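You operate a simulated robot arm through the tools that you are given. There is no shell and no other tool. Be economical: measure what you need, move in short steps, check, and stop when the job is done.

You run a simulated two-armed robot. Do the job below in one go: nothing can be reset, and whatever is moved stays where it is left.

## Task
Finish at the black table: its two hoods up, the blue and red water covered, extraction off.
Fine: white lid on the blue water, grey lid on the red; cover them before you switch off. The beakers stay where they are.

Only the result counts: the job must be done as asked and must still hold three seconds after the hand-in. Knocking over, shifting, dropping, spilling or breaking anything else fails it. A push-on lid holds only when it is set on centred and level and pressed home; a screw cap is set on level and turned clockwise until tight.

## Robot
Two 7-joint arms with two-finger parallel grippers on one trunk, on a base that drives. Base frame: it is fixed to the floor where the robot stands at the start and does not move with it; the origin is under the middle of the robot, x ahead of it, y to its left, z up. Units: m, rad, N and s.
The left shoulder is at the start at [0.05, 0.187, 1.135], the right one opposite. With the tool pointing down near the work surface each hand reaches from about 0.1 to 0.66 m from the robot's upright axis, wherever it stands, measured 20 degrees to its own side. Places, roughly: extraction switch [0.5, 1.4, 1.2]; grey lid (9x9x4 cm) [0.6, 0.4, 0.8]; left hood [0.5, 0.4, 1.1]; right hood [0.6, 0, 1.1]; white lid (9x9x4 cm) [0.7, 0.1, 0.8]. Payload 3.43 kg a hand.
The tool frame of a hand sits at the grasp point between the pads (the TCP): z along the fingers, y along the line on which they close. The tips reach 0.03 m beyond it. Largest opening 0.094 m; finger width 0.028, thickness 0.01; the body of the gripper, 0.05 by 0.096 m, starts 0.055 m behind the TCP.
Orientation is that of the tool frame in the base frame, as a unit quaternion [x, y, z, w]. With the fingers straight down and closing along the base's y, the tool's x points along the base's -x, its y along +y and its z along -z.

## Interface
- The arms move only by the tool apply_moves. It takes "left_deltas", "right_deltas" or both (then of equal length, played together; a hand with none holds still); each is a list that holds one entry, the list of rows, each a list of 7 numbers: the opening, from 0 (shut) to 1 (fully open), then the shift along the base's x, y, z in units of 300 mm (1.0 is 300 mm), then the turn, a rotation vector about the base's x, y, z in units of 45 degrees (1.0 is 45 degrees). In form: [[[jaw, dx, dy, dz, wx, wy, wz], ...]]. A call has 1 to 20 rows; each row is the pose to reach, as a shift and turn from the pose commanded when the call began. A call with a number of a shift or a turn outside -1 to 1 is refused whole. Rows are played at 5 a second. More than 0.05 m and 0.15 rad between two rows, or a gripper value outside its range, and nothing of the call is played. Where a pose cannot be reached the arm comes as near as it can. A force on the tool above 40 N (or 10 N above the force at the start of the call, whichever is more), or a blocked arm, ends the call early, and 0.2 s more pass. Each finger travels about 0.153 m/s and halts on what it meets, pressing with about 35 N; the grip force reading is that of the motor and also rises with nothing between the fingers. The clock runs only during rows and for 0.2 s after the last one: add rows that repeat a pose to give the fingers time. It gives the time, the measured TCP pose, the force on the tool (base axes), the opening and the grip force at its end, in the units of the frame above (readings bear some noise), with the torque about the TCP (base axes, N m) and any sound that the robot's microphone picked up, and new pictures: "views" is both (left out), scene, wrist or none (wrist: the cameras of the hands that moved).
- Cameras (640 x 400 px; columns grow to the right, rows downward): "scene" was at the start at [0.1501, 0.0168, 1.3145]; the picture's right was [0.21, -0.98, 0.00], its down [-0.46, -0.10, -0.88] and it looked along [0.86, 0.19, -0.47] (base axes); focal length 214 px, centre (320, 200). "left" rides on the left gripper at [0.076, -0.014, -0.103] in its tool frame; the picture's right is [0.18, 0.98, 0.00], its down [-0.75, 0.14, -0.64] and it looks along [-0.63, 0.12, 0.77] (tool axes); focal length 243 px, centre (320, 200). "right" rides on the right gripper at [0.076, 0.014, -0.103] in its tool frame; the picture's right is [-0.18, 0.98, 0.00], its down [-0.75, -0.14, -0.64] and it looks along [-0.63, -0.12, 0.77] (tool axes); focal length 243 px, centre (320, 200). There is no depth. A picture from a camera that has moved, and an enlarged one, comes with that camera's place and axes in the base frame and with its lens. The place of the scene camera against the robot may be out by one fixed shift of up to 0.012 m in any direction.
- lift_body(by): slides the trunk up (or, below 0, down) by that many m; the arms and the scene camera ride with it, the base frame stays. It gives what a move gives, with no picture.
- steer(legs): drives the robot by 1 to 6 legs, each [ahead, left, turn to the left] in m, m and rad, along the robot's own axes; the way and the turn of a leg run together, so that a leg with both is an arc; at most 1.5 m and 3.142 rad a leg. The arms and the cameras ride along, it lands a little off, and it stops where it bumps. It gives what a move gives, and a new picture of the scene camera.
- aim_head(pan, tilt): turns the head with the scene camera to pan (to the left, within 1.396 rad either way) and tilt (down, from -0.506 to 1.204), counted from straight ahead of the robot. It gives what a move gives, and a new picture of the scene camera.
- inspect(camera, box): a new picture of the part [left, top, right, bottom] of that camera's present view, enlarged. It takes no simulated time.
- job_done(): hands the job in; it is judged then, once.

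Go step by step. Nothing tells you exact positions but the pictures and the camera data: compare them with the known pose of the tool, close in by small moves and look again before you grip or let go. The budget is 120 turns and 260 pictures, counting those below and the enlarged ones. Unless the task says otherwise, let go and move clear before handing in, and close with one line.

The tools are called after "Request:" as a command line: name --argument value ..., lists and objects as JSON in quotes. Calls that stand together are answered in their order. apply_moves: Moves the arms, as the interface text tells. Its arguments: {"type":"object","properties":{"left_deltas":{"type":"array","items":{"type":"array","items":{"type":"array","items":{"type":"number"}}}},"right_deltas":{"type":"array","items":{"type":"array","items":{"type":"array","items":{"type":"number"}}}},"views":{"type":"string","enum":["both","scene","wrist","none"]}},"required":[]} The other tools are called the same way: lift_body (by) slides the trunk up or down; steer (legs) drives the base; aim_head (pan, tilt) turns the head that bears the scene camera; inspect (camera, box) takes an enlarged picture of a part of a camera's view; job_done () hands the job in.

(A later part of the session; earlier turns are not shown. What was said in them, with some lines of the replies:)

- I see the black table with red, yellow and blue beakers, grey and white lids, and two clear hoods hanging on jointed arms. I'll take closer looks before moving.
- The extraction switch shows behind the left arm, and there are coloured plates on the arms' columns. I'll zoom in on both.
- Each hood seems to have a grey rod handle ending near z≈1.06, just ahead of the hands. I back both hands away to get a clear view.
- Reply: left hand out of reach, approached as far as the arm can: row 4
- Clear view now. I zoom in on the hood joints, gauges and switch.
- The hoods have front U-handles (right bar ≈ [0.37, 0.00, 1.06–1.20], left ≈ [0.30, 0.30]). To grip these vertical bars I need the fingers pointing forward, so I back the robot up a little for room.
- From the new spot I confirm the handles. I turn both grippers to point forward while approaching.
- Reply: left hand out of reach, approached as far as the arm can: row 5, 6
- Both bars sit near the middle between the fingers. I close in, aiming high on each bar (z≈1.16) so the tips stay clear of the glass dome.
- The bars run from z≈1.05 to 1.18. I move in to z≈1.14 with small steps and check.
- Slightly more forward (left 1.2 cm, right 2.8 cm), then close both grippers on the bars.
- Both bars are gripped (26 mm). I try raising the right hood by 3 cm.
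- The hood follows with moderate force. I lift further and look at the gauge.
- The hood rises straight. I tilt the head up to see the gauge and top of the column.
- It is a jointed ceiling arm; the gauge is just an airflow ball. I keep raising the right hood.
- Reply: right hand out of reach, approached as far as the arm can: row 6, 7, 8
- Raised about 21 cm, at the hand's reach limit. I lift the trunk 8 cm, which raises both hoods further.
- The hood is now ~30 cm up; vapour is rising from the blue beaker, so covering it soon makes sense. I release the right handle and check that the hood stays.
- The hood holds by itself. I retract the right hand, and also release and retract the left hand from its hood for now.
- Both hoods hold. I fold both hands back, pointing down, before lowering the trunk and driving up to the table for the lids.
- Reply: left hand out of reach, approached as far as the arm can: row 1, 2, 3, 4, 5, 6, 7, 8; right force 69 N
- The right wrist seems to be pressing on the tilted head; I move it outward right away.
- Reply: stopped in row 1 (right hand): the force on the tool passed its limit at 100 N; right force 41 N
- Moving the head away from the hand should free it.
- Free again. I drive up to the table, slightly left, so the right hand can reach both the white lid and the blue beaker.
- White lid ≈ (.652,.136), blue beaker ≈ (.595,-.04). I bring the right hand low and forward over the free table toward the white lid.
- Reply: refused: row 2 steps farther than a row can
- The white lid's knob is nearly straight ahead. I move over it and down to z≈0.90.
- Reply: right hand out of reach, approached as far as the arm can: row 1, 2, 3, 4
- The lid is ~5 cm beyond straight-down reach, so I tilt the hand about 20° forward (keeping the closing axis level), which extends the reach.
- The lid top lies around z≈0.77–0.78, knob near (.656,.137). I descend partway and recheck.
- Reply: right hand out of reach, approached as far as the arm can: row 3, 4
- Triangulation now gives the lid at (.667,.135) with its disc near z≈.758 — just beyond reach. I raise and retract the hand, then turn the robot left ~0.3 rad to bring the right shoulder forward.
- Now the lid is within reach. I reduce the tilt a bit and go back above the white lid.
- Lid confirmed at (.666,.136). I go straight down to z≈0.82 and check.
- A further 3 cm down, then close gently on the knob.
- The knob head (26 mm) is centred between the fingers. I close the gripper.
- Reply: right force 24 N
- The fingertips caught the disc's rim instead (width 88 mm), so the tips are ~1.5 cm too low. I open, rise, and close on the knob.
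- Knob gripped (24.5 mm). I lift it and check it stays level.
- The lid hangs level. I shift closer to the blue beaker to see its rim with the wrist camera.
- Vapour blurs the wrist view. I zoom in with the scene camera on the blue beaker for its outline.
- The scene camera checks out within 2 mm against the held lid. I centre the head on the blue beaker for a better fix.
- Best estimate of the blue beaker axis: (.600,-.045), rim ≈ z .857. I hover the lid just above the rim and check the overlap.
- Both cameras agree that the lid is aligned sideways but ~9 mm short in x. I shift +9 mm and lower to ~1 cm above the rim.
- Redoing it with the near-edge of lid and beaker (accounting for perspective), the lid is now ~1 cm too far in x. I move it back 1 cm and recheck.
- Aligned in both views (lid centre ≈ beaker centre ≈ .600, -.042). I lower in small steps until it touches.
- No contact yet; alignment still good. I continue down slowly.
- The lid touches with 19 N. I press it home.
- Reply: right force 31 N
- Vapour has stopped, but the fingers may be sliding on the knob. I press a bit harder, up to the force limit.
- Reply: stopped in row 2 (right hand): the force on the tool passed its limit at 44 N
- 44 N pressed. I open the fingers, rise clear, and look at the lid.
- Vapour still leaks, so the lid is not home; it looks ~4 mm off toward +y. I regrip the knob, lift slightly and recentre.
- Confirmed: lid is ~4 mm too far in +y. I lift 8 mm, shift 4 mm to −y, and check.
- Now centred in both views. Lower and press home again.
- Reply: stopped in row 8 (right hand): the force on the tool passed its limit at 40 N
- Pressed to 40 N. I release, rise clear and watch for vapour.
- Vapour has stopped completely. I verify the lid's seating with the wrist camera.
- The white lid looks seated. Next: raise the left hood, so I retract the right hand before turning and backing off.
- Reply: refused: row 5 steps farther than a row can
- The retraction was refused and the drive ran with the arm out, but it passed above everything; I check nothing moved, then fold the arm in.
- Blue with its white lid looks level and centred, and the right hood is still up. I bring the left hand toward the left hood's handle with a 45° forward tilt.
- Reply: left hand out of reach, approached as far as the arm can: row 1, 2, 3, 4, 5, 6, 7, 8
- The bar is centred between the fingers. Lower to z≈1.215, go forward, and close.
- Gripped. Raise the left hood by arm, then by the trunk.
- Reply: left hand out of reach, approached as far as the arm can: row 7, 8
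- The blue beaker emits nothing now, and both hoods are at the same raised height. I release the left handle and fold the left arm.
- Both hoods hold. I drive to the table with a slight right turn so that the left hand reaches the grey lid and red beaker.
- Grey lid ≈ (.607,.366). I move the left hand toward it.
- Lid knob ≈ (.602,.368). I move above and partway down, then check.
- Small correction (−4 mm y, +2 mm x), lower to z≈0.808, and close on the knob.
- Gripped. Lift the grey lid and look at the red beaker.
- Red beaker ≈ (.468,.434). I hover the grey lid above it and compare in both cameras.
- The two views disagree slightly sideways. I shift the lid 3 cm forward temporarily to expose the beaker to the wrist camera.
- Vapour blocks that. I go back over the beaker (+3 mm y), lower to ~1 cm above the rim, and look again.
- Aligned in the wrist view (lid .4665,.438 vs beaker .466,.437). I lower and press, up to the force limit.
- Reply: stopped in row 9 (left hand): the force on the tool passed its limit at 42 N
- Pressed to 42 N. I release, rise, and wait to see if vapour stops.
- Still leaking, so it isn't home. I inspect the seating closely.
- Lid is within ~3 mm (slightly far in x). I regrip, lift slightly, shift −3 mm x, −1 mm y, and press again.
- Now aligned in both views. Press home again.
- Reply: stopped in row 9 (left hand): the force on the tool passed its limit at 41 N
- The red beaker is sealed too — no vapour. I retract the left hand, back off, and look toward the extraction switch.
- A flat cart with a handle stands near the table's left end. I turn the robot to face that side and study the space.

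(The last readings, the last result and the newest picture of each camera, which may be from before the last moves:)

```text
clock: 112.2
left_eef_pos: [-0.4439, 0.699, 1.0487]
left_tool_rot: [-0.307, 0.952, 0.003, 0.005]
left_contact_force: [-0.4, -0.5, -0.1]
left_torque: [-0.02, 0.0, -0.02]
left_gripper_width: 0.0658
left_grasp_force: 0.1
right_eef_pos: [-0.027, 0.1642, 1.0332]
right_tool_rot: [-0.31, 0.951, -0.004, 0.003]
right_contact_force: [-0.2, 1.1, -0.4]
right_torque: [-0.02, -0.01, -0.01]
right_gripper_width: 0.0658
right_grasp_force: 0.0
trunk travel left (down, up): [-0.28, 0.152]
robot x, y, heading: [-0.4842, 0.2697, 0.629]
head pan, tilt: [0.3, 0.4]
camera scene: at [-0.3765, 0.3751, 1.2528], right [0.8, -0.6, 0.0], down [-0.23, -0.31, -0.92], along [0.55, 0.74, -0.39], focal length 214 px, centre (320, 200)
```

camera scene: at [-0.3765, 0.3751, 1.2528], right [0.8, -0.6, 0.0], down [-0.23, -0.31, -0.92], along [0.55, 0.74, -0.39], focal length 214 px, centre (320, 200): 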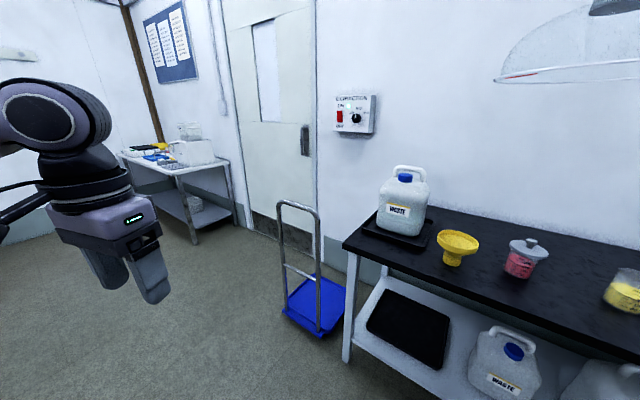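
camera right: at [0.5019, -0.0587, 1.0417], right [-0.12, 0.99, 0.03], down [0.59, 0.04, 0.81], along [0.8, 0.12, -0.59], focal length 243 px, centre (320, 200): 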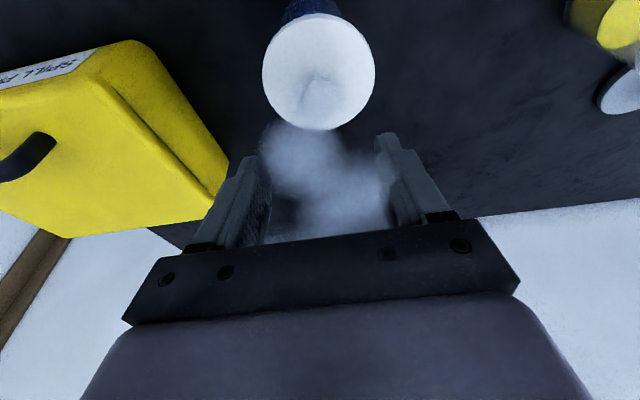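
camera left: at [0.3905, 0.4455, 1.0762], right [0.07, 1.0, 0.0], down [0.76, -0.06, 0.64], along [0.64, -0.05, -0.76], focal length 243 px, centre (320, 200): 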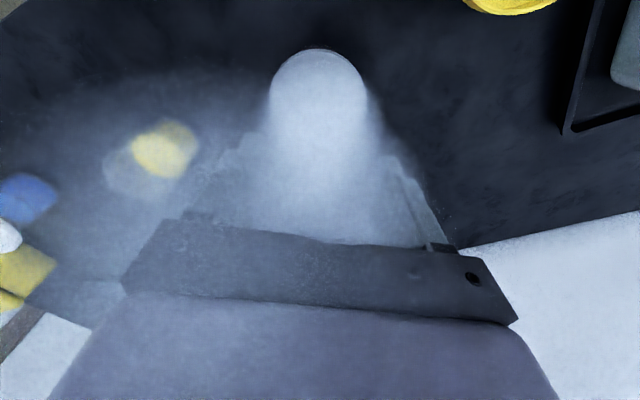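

The switch box is on the wall at ≈(.51,1.37,1.21); the cart blocks the spot in front, but I can stand to its left. I align with the wall and slide left, staying back.

Request:
steer --legs '[[0, 0, -0.28], [0, 1.16, 0]]'

Request:
aim_head --pan -0.3 --tilt 0.5

```text
clock: 123.6
left_eef_pos: [-0.7317, 1.7599, 1.0487]
left_tool_rot: [-0.176, 0.984, 0.002, 0.005]
left_contact_force: [-0.5, 0.1, 0.1]
left_torque: [0.03, -0.01, -0.01]
left_gripper_width: 0.0659
left_grasp_force: 0.0
right_eef_pos: [-0.4707, 1.134, 1.0343]
right_tool_rot: [-0.18, 0.984, -0.004, 0.003]
right_contact_force: [-0.5, 0.3, 0.0]
right_torque: [0.03, 0.0, -0.02]
right_gripper_width: 0.0658
right_grasp_force: 0.0
trunk travel left (down, up): [-0.28, 0.152]
robot x, y, heading: [-0.8796, 1.3529, 0.359]
head pan, tilt: [0.3, 0.4]
camera scene: at [-0.7516, 1.4302, 1.2528], right [0.61, -0.79, 0.0], down [-0.31, -0.24, -0.92], along [0.73, 0.56, -0.39], focal length 214 px, centre (320, 200)
```

scene: 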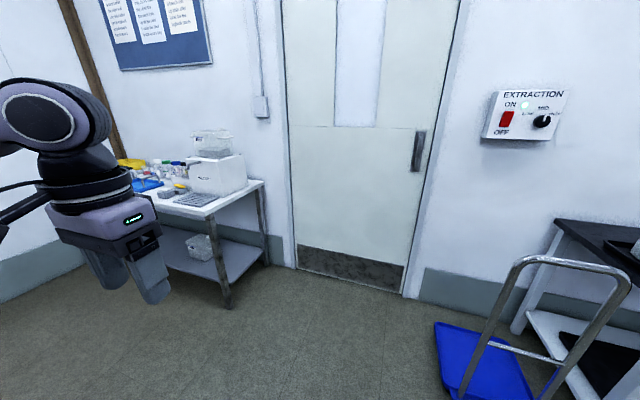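

```text
clock: 124.6
left_eef_pos: [-0.7303, 1.7596, 1.0484]
left_tool_rot: [-0.177, 0.984, 0.002, 0.005]
left_contact_force: [-0.6, 0.7, 0.7]
left_torque: [-0.06, -0.03, 0.0]
left_gripper_width: 0.0659
left_grasp_force: 0.1
right_eef_pos: [-0.4713, 1.1338, 1.0332]
right_tool_rot: [-0.181, 0.984, -0.004, 0.003]
right_contact_force: [-0.1, 0.5, 0.6]
right_torque: [-0.01, 0.02, 0.04]
right_gripper_width: 0.0659
right_grasp_force: 0.0
trunk travel left (down, up): [-0.28, 0.152]
robot x, y, heading: [-0.8808, 1.3566, 0.357]
head pan, tilt: [-0.3, 0.499]
camera scene: at [-0.7341, 1.3788, 1.2436], right [0.06, -1.0, 0.0], down [-0.48, -0.03, -0.88], along [0.88, 0.05, -0.48], focal length 214 px, centre (320, 200)
```

scene: 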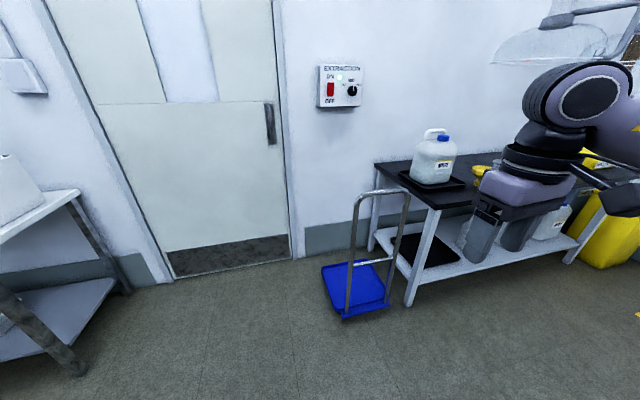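

Rocker ≈ (.542,1.404,1.212); the cart lies to the right of the clear lane in front of the door. I raise the trunk a little and drive ahead in that lane.

Request:
lift_body --by 0.1

Request:
steer --legs '[[0, 0.06, 0], [0.72, 0, 0]]'

Request:
aim_head --pan -0.6 --tilt 0.3

```text
clock: 125.9
left_eef_pos: [-0.7309, 1.7601, 1.1483]
left_tool_rot: [-0.176, 0.984, 0.002, 0.005]
left_contact_force: [0.7, 0.1, -0.3]
left_torque: [0.01, 0.01, 0.0]
left_gripper_width: 0.066
left_grasp_force: 0.0
right_eef_pos: [-0.4713, 1.1331, 1.1337]
right_tool_rot: [-0.18, 0.984, -0.003, 0.003]
right_contact_force: [-0.1, -0.7, 0.4]
right_torque: [0.01, -0.03, 0.02]
right_gripper_width: 0.0656
right_grasp_force: 0.1
trunk travel left (down, up): [-0.38, 0.052]
robot x, y, heading: [-0.8864, 1.357, 0.358]
head pan, tilt: [-0.3, 0.499]
```

```text
clock: 130.7
left_eef_pos: [-0.0659, 2.0726, 1.1473]
left_tool_rot: [-0.178, 0.984, 0.002, 0.005]
left_contact_force: [-0.3, 0.3, 0.6]
left_torque: [0.03, 0.03, -0.01]
left_gripper_width: 0.0656
left_grasp_force: 0.0
right_eef_pos: [0.1973, 1.4473, 1.134]
right_tool_rot: [-0.181, 0.983, -0.004, 0.003]
right_contact_force: [-0.2, -0.1, 0.6]
right_torque: [0.0, 0.02, -0.01]
right_gripper_width: 0.0656
right_grasp_force: 0.1
trunk travel left (down, up): [-0.38, 0.052]
robot x, y, heading: [-0.2126, 1.6692, 0.361]
head pan, tilt: [-0.3, 0.499]
camera scene: at [-0.0672, 1.6924, 1.3436], right [0.06, -1.0, 0.0], down [-0.48, -0.03, -0.88], along [0.88, 0.05, -0.48], focal length 214 px, centre (320, 200)
```

scene: 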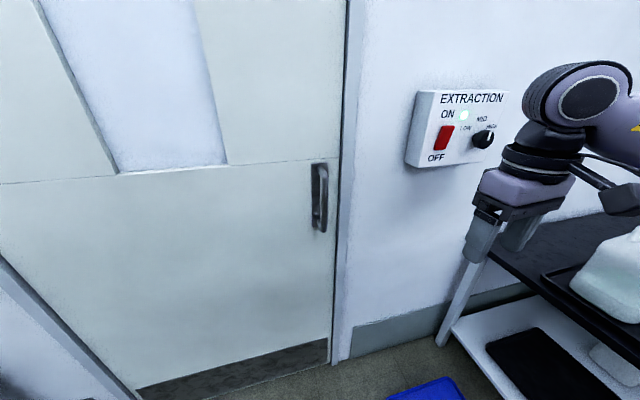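

```text
clock: 131.5
left_eef_pos: [-0.0643, 2.0725, 1.1471]
left_tool_rot: [-0.178, 0.984, 0.002, 0.005]
left_contact_force: [0.3, 0.1, 0.3]
left_torque: [0.0, 0.02, 0.0]
left_gripper_width: 0.0659
left_grasp_force: 0.1
right_eef_pos: [0.1968, 1.4471, 1.1346]
right_tool_rot: [-0.181, 0.983, -0.003, 0.003]
right_contact_force: [-0.5, 0.4, -0.3]
right_torque: [0.02, 0.02, -0.01]
right_gripper_width: 0.0655
right_grasp_force: 0.1
trunk travel left (down, up): [-0.38, 0.052]
robot x, y, heading: [-0.2127, 1.6689, 0.362]
head pan, tilt: [-0.6, 0.3]
camera scene: at [-0.0676, 1.6647, 1.362], right [-0.24, -0.97, 0.0], down [-0.29, 0.07, -0.96], along [0.93, -0.23, -0.3], focal length 214 px, centre (320, 200)
```

scene: 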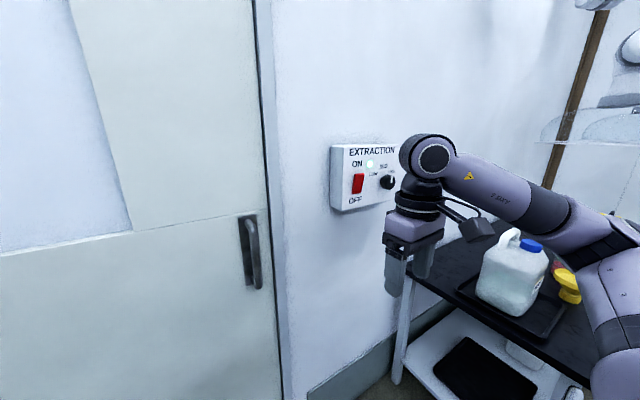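

I zoom on the switch to plan the press.

Request:
inspect --camera "scene" --box '[320, 135, 416, 215]'

Request:
inspect --camera "right" --box '[0, 0, 640, 400]'

```text
5.00 times, centred on (368, 175) of scene
camera zoom: at [-0.0676, 1.6647, 1.362], right [-0.24, -0.97, 0.0], down [-0.29, 0.07, -0.96], along [0.93, -0.23, -0.3], focal length 1072 px, centre (80, 325)
```

zoom: 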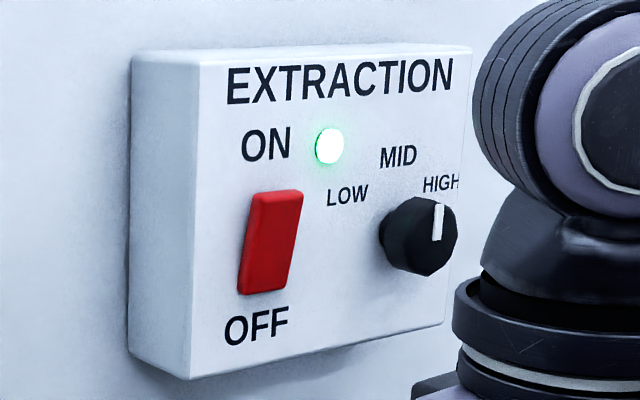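

```text
1.00 times, centred on (320, 200) of right (not enlarged: the box is as wide or as high as the picture)
camera zoom: at [0.1184, 1.4355, 1.2369], right [-0.18, 0.98, -0.01], down [0.75, 0.14, 0.65], along [0.64, 0.11, -0.76], focal length 243 px, centre (320, 200)
```

zoom: 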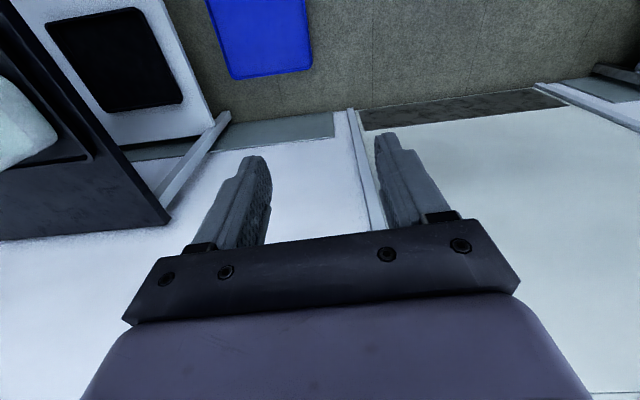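

I close the right gripper and turn it forward while approaching the switch, aiming the tips at the OFF (lower) half.

Request:
apply_moves --right_deltas '[[[0, 0.07, -0.015, 0.02, 0.059, -0.156, 0], [0, 0.15, -0.03, 0.04, 0.118, -0.312, 0], [0, 0.22, -0.045, 0.06, 0.177, -0.468, 0], [0, 0.3, -0.06, 0.08, 0.236, -0.624, 0], [0, 0.37, -0.075, 0.1, 0.295, -0.78, 0], [0, 0.44, -0.09, 0.12, 0.354, -0.935, 0]]]' --views "none"

Request:
apply_moves --right_deltas '[[[0, 0.07, -0.03, 0.01, 0.059, -0.156, 0], [0, 0.14, -0.06, 0.02, 0.118, -0.312, 0], [0, 0.21, -0.08, 0.03, 0.177, -0.468, 0], [0, 0.28, -0.11, 0.04, 0.236, -0.624, 0], [0, 0.35, -0.14, 0.06, 0.295, -0.78, 0], [0, 0.42, -0.17, 0.07, 0.354, -0.935, 0], [0, 0.42, -0.17, 0.07, 0.354, -0.935, 0]]]' --views "both"

```text
clock: 132.9
left_eef_pos: [-0.0649, 2.0727, 1.1489]
left_tool_rot: [-0.178, 0.984, 0.002, 0.005]
left_contact_force: [-0.7, -0.4, 0.3]
left_torque: [0.0, -0.02, 0.0]
left_gripper_width: 0.0659
left_grasp_force: 0.1
right_eef_pos: [0.3291, 1.4199, 1.1697]
right_tool_rot: [-0.165, 0.908, 0.064, 0.38]
right_contact_force: [0.0, -0.1, 1.0]
right_torque: [-0.02, 0.0, 0.03]
right_gripper_width: 0.0
right_grasp_force: 32.4
trunk travel left (down, up): [-0.38, 0.052]
robot x, y, heading: [-0.2138, 1.6674, 0.363]
head pan, tilt: [-0.6, 0.3]
```

```text
clock: 134.5
left_eef_pos: [-0.0658, 2.0729, 1.1473]
left_tool_rot: [-0.178, 0.984, 0.003, 0.005]
left_contact_force: [-0.6, -0.1, 1.1]
left_torque: [0.01, 0.0, 0.0]
left_gripper_width: 0.0659
left_grasp_force: 0.1
right_eef_pos: [0.4534, 1.3698, 1.1896]
right_tool_rot: [-0.125, 0.694, 0.125, 0.698]
right_contact_force: [0.3, 0.1, -0.5]
right_torque: [-0.01, -0.01, -0.01]
right_gripper_width: 0.0
right_grasp_force: 32.5
trunk travel left (down, up): [-0.38, 0.052]
robot x, y, heading: [-0.2181, 1.6708, 0.361]
head pan, tilt: [-0.6, 0.3]
camera scene: at [-0.0678, 1.6647, 1.3621], right [-0.24, -0.97, 0.0], down [-0.29, 0.07, -0.96], along [0.93, -0.23, -0.3], focal length 214 px, centre (320, 200)
camera right: at [0.3515, 1.349, 1.1156], right [-0.34, 0.92, 0.18], down [-0.56, -0.36, 0.75], along [0.76, 0.16, 0.63], focal length 243 px, centre (320, 200)
```

scene: 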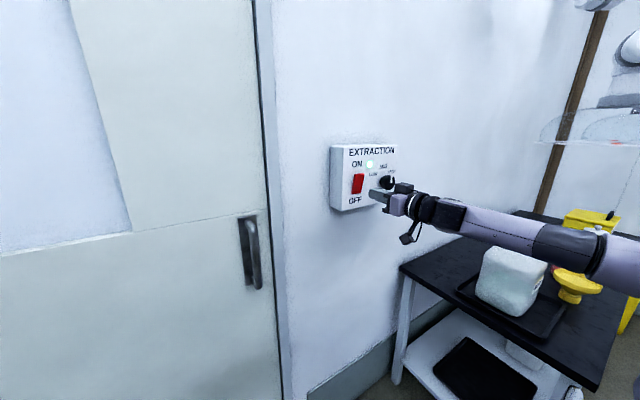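
right: 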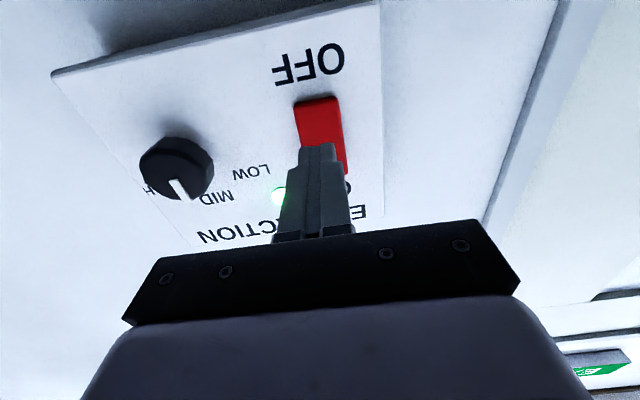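

The tips are lined up with the OFF half. I push forward along the wall normal until it clicks.

Request:
apply_moves --right_deltas '[[[0, 0.06, 0.026, 0.005, 0, 0, 0], [0, 0.12, 0.05, 0.005, 0, 0, 0], [0, 0.17, 0.07, 0.005, 0, 0, 0], [0, 0.19, 0.077, 0.005, 0, 0, 0], [0, 0.205, 0.083, 0.005, 0, 0, 0], [0, 0.22, 0.089, 0.005, 0, 0, 0], [0, 0.235, 0.094, 0.005, 0, 0, 0], [0, 0.25, 0.1, 0.005, 0, 0, 0]]]' --views "both"

Request:
inspect --camera "scene" --box '[320, 135, 416, 215]'

```text
clock: 135.4
left_eef_pos: [-0.0689, 2.0718, 1.1488]
left_tool_rot: [-0.176, 0.984, 0.001, 0.006]
left_contact_force: [0.0, 0.3, -0.5]
left_torque: [0.02, -0.03, 0.0]
left_gripper_width: 0.0657
left_grasp_force: 0.1
right_eef_pos: [0.4988, 1.3882, 1.1949]
right_tool_rot: [-0.126, 0.694, 0.124, 0.698]
right_contact_force: [-32.9, -5.7, -1.7]
right_torque: [0.16, -0.32, -0.06]
right_gripper_width: 0.0001
right_grasp_force: 32.9
trunk travel left (down, up): [-0.38, 0.052]
robot x, y, heading: [-0.2167, 1.6707, 0.352]
head pan, tilt: [-0.6, 0.3]
stopped in row 4 (right hand): the force on the tool passed its limit at 51 N (the readings are from after the stop); the commanded pose is now the measured one
camera scene: at [-0.0739, 1.663, 1.3627], right [-0.24, -0.97, 0.0], down [-0.28, 0.07, -0.96], along [0.93, -0.23, -0.29], focal length 214 px, centre (320, 200)
camera right: at [0.397, 1.3668, 1.1188], right [-0.34, 0.92, 0.18], down [-0.56, -0.35, 0.75], along [0.76, 0.16, 0.64], focal length 243 px, centre (320, 200)
```

scene: 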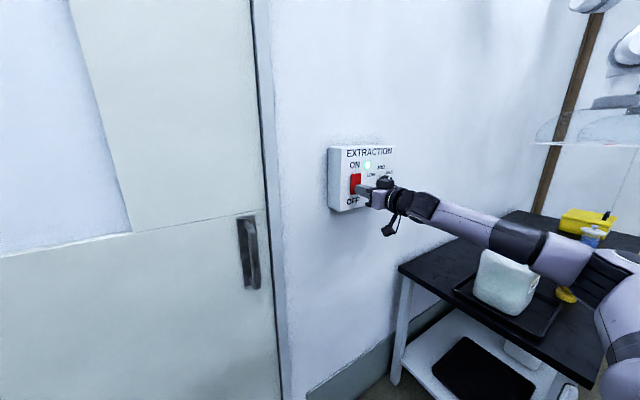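
right: 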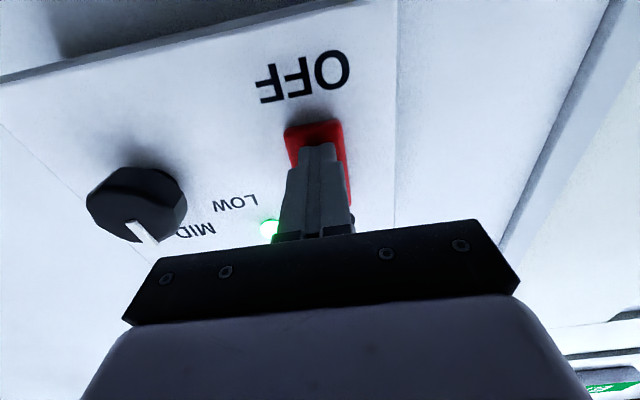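

```text
5.00 times, centred on (368, 175) of scene
camera zoom: at [-0.0739, 1.663, 1.3627], right [-0.24, -0.97, 0.0], down [-0.28, 0.07, -0.96], along [0.93, -0.23, -0.29], focal length 1072 px, centre (80, 325)
```

zoom: 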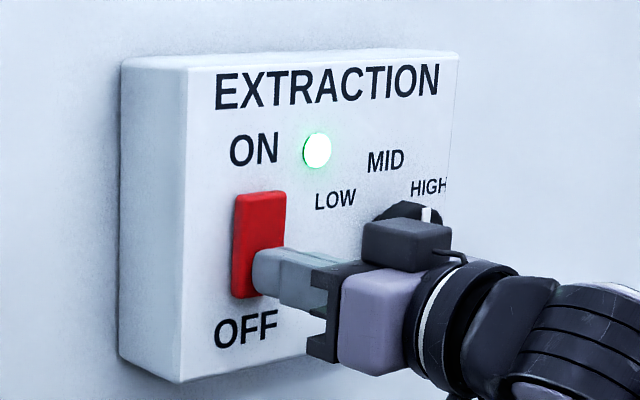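

The light is still green; I pressed too near the pivot. I back off, go 1.4 cm lower, and press again.

Request:
apply_moves --right_deltas '[[[0, -0.06, -0.023, 0, 0, 0, 0], [0, -0.06, -0.023, -0.047, 0, 0, 0], [0, -0.03, -0.011, -0.047, 0, 0, 0], [0, -0.01, -0.004, -0.047, 0, 0, 0], [0, 0.005, 0.002, -0.047, 0, 0, 0], [0, 0.015, 0.006, -0.047, 0, 0, 0], [0, 0.025, 0.01, -0.047, 0, 0, 0], [0, 0.035, 0.013, -0.047, 0, 0, 0], [0, 0.045, 0.017, -0.047, 0, 0, 0]]]' --views "none"

Request:
inspect --camera "scene" --box '[320, 135, 416, 215]'

```text
clock: 136.8
left_eef_pos: [-0.0675, 2.0713, 1.1488]
left_tool_rot: [-0.175, 0.985, 0.001, 0.006]
left_contact_force: [0.8, 0.0, -0.6]
left_torque: [-0.01, 0.01, -0.04]
left_gripper_width: 0.0659
left_grasp_force: 0.1
right_eef_pos: [0.5019, 1.39, 1.1773]
right_tool_rot: [-0.125, 0.697, 0.122, 0.696]
right_contact_force: [-25.1, -5.5, -1.7]
right_torque: [0.23, -0.22, 0.03]
right_gripper_width: 0.0
right_grasp_force: 32.7
trunk travel left (down, up): [-0.38, 0.052]
robot x, y, heading: [-0.219, 1.6679, 0.356]
head pan, tilt: [-0.6, 0.3]
stopped in row 6 (right hand): the force on the tool passed its limit at 48 N (the readings are from after the stop); the commanded pose is now the measured one
```

```text
5.00 times, centred on (368, 175) of scene
camera zoom: at [-0.0733, 1.6627, 1.3626], right [-0.24, -0.97, 0.0], down [-0.28, 0.07, -0.96], along [0.93, -0.23, -0.29], focal length 1072 px, centre (80, 325)
```

zoom: 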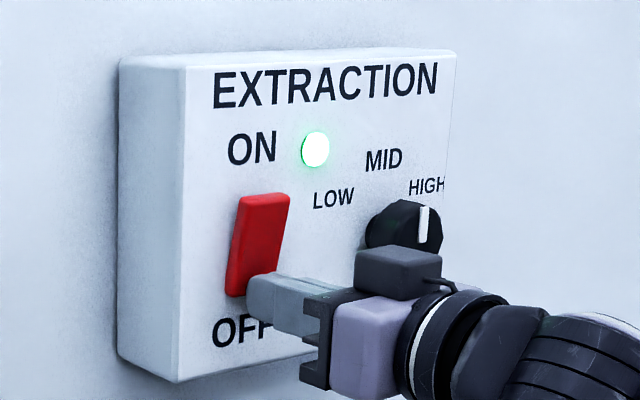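

The rocker's top edge sticks out and its bottom is already in, so it must be flipped by pressing the protruding top. I back off, raise to z≈1.23 and press.

Request:
apply_moves --right_deltas '[[[0, -0.08, -0.03, 0, 0, 0, 0], [0, -0.12, -0.045, 0.06, 0, 0, 0], [0, -0.12, -0.045, 0.175, 0, 0, 0], [0, -0.08, -0.03, 0.175, 0, 0, 0], [0, -0.05, -0.02, 0.175, 0, 0, 0], [0, -0.03, -0.012, 0.175, 0, 0, 0], [0, -0.015, -0.006, 0.175, 0, 0, 0], [0, 0.0, 0, 0.175, 0, 0, 0], [0, 0.01, 0.004, 0.175, 0, 0, 0]]]' --views "none"

Request:
inspect --camera "scene" --box '[320, 135, 416, 215]'

```text
clock: 138.7
left_eef_pos: [-0.0686, 2.0699, 1.1496]
left_tool_rot: [-0.175, 0.985, 0.002, 0.007]
left_contact_force: [-0.4, -0.2, 0.2]
left_torque: [0.0, 0.04, -0.03]
left_gripper_width: 0.0659
left_grasp_force: 0.1
right_eef_pos: [0.5003, 1.387, 1.2287]
right_tool_rot: [-0.125, 0.699, 0.12, 0.694]
right_contact_force: [-27.3, -4.2, -0.7]
right_torque: [-0.04, 0.46, 0.08]
right_gripper_width: 0.0
right_grasp_force: 33.2
trunk travel left (down, up): [-0.38, 0.052]
robot x, y, heading: [-0.216, 1.6668, 0.355]
head pan, tilt: [-0.6, 0.3]
stopped in row 9 (right hand): the force on the tool passed its limit at 44 N (the readings are from after the stop); the commanded pose is now the measured one
```

```text
5.00 times, centred on (368, 175) of scene
camera zoom: at [-0.0744, 1.6623, 1.3626], right [-0.25, -0.97, 0.0], down [-0.28, 0.07, -0.96], along [0.93, -0.23, -0.29], focal length 1072 px, centre (80, 325)
```

zoom: 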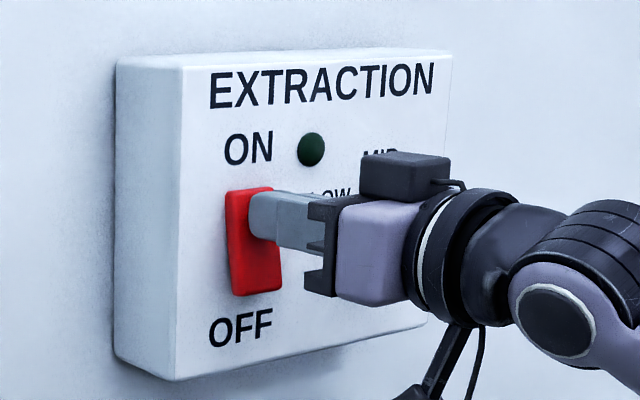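

The light is off and the rocker has flipped. I pull the hand back and check that it stays off.

Request:
apply_moves --right_deltas '[[[0, -0.1, -0.037, 0, 0, 0, 0], [0, -0.22, -0.08, 0, 0, 0, 0], [0, -0.35, -0.12, 0, 0, 0, 0], [0, -0.35, -0.12, 0, 0, 0, 0]]]' --views "none"

Request:
inspect --camera "scene" --box '[320, 135, 416, 215]'

Request:
aim_head --pan -1.2 --tilt 0.3

```text
clock: 139.7
left_eef_pos: [-0.0653, 2.0729, 1.1479]
left_tool_rot: [-0.175, 0.985, 0.002, 0.005]
left_contact_force: [-0.4, -0.9, -0.3]
left_torque: [-0.03, -0.03, 0.0]
left_gripper_width: 0.0656
left_grasp_force: 0.1
right_eef_pos: [0.3997, 1.3526, 1.2248]
right_tool_rot: [-0.126, 0.7, 0.122, 0.692]
right_contact_force: [0.4, 0.3, -0.4]
right_torque: [-0.01, -0.01, -0.02]
right_gripper_width: 0.0
right_grasp_force: 33.1
trunk travel left (down, up): [-0.38, 0.052]
robot x, y, heading: [-0.2204, 1.6679, 0.353]
head pan, tilt: [-0.6, 0.3]
```

```text
5.00 times, centred on (368, 175) of scene
camera zoom: at [-0.0692, 1.6635, 1.3619], right [-0.24, -0.97, 0.0], down [-0.29, 0.07, -0.96], along [0.93, -0.23, -0.3], focal length 1072 px, centre (80, 325)
```

zoom: 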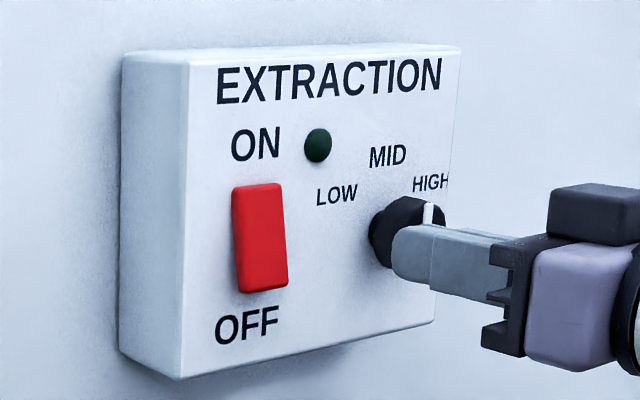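

```text
clock: 140.7
left_eef_pos: [-0.065, 2.0712, 1.148]
left_tool_rot: [-0.176, 0.984, 0.003, 0.005]
left_contact_force: [0.8, 0.0, -0.5]
left_torque: [0.01, 0.03, 0.01]
left_gripper_width: 0.0658
left_grasp_force: 0.0
right_eef_pos: [0.4008, 1.3527, 1.2251]
right_tool_rot: [-0.127, 0.7, 0.123, 0.692]
right_contact_force: [0.0, 0.4, -1.0]
right_torque: [0.01, -0.01, -0.02]
right_gripper_width: 0.0002
right_grasp_force: 33.4
trunk travel left (down, up): [-0.38, 0.052]
robot x, y, heading: [-0.2176, 1.6684, 0.351]
head pan, tilt: [-1.201, 0.3]
camera scene: at [-0.0983, 1.6162, 1.362], right [-0.75, -0.66, 0.0], down [-0.2, 0.22, -0.96], along [0.63, -0.72, -0.3], focal length 214 px, centre (320, 200)
```

scene: 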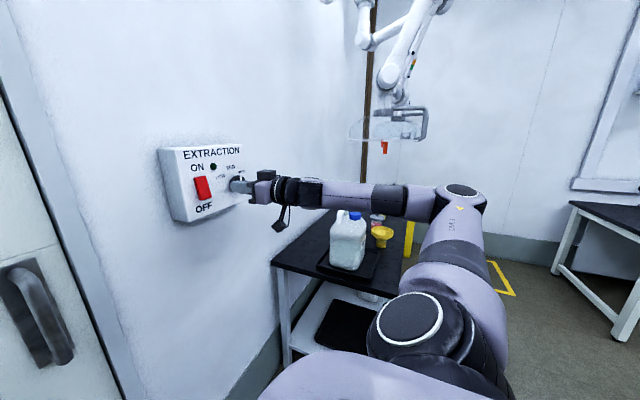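

Extraction stays off. I drive back to view the table and verify the lids and hoods before handing in.

Request:
steer --legs '[[-0.72, 0, 0], [0, -1.1, 0]]'

Request:
aim_head --pan -0.05 --tilt 0.2

```text
clock: 154.0
left_eef_pos: [-0.3446, 0.8069, 1.1486]
left_tool_rot: [-0.175, 0.985, 0.002, 0.006]
left_contact_force: [-0.2, 0.0, -0.8]
left_torque: [0.01, 0.0, 0.02]
left_gripper_width: 0.066
left_grasp_force: 0.0
right_eef_pos: [0.1195, 0.0881, 1.2248]
right_tool_rot: [-0.126, 0.7, 0.122, 0.693]
right_contact_force: [0.8, -0.3, -0.7]
right_torque: [0.0, 0.0, -0.01]
right_gripper_width: 0.0
right_grasp_force: 33.3
trunk travel left (down, up): [-0.38, 0.052]
robot x, y, heading: [-0.5006, 0.4053, 0.354]
head pan, tilt: [-1.201, 0.3]
camera scene: at [-0.3777, 0.3513, 1.362], right [-0.75, -0.66, 0.0], down [-0.2, 0.22, -0.96], along [0.63, -0.72, -0.3], focal length 214 px, centre (320, 200)
```

scene: 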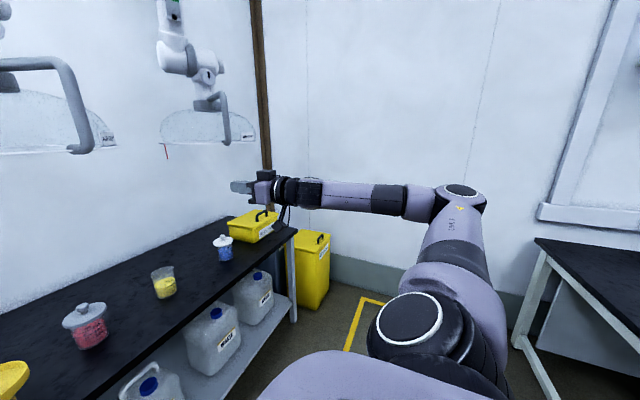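

```text
clock: 155.4
left_eef_pos: [-0.3438, 0.807, 1.1488]
left_tool_rot: [-0.176, 0.984, 0.002, 0.005]
left_contact_force: [-0.5, 0.6, -0.2]
left_torque: [-0.04, -0.02, -0.01]
left_gripper_width: 0.0657
left_grasp_force: 0.0
right_eef_pos: [0.1207, 0.0877, 1.2252]
right_tool_rot: [-0.126, 0.7, 0.122, 0.693]
right_contact_force: [-0.5, 0.0, 0.3]
right_torque: [-0.04, 0.01, 0.03]
right_gripper_width: 0.0
right_grasp_force: 33.1
trunk travel left (down, up): [-0.38, 0.052]
robot x, y, heading: [-0.4934, 0.4039, 0.352]
head pan, tilt: [-0.051, 0.201]
camera scene: at [-0.3506, 0.449, 1.3713], right [0.3, -0.95, 0.0], down [-0.19, -0.06, -0.98], along [0.94, 0.29, -0.2], focal length 214 px, centre (320, 200)
```

scene: 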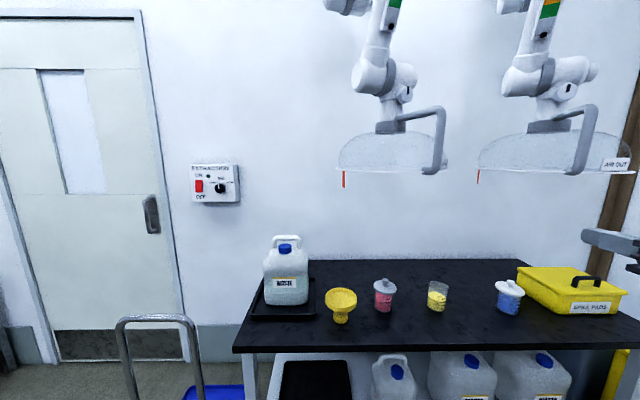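

Everything appears in order. One last close look at the lids and the hood arms.

Request:
inspect --camera "scene" --box '[350, 250, 550, 350]'

Request:
aim_head --pan -0.15 --tilt -0.2

```text
3.20 times, centred on (450, 300) of scene
camera zoom: at [-0.3506, 0.449, 1.3713], right [0.3, -0.95, 0.0], down [-0.19, -0.06, -0.98], along [0.94, 0.29, -0.2], focal length 686 px, centre (-96, -120)
```

zoom: 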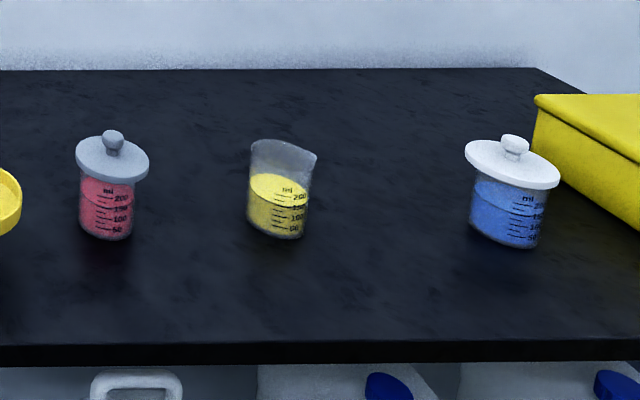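

```text
clock: 156.2
left_eef_pos: [-0.3445, 0.8077, 1.1492]
left_tool_rot: [-0.175, 0.985, 0.002, 0.004]
left_contact_force: [0.6, -0.1, 0.0]
left_torque: [0.01, 0.0, -0.01]
left_gripper_width: 0.0659
left_grasp_force: 0.0
right_eef_pos: [0.1205, 0.0876, 1.2255]
right_tool_rot: [-0.127, 0.7, 0.122, 0.692]
right_contact_force: [0.3, -0.2, 0.1]
right_torque: [0.03, -0.03, 0.04]
right_gripper_width: 0.0
right_grasp_force: 33.0
trunk travel left (down, up): [-0.38, 0.052]
robot x, y, heading: [-0.494, 0.403, 0.352]
head pan, tilt: [-0.15, -0.201]
camera scene: at [-0.358, 0.4381, 1.4071], right [0.2, -0.98, 0.0], down [0.19, 0.04, -0.98], along [0.96, 0.2, 0.2], focal length 214 px, centre (320, 200)
```

scene: 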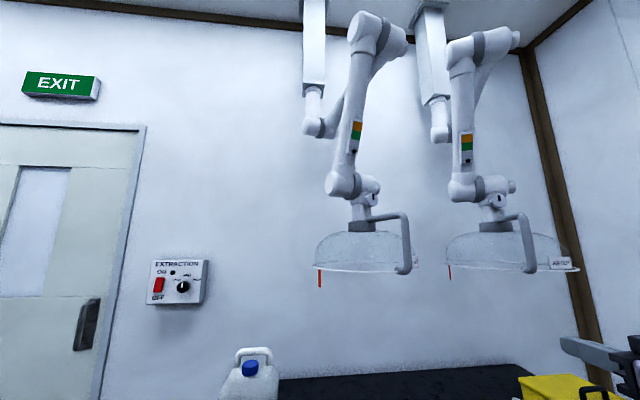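

Both hoods are raised and holding, both beakers are covered with no vapour, and the extraction light is off. The hands are clear, so I hand in.

Request:
job_done

```text
The job is handed in.
```

The job at the black table is handed in: both hoods are up, the white lid is on the blue water and the grey lid on the red, and the extraction was switched off after both were covered.
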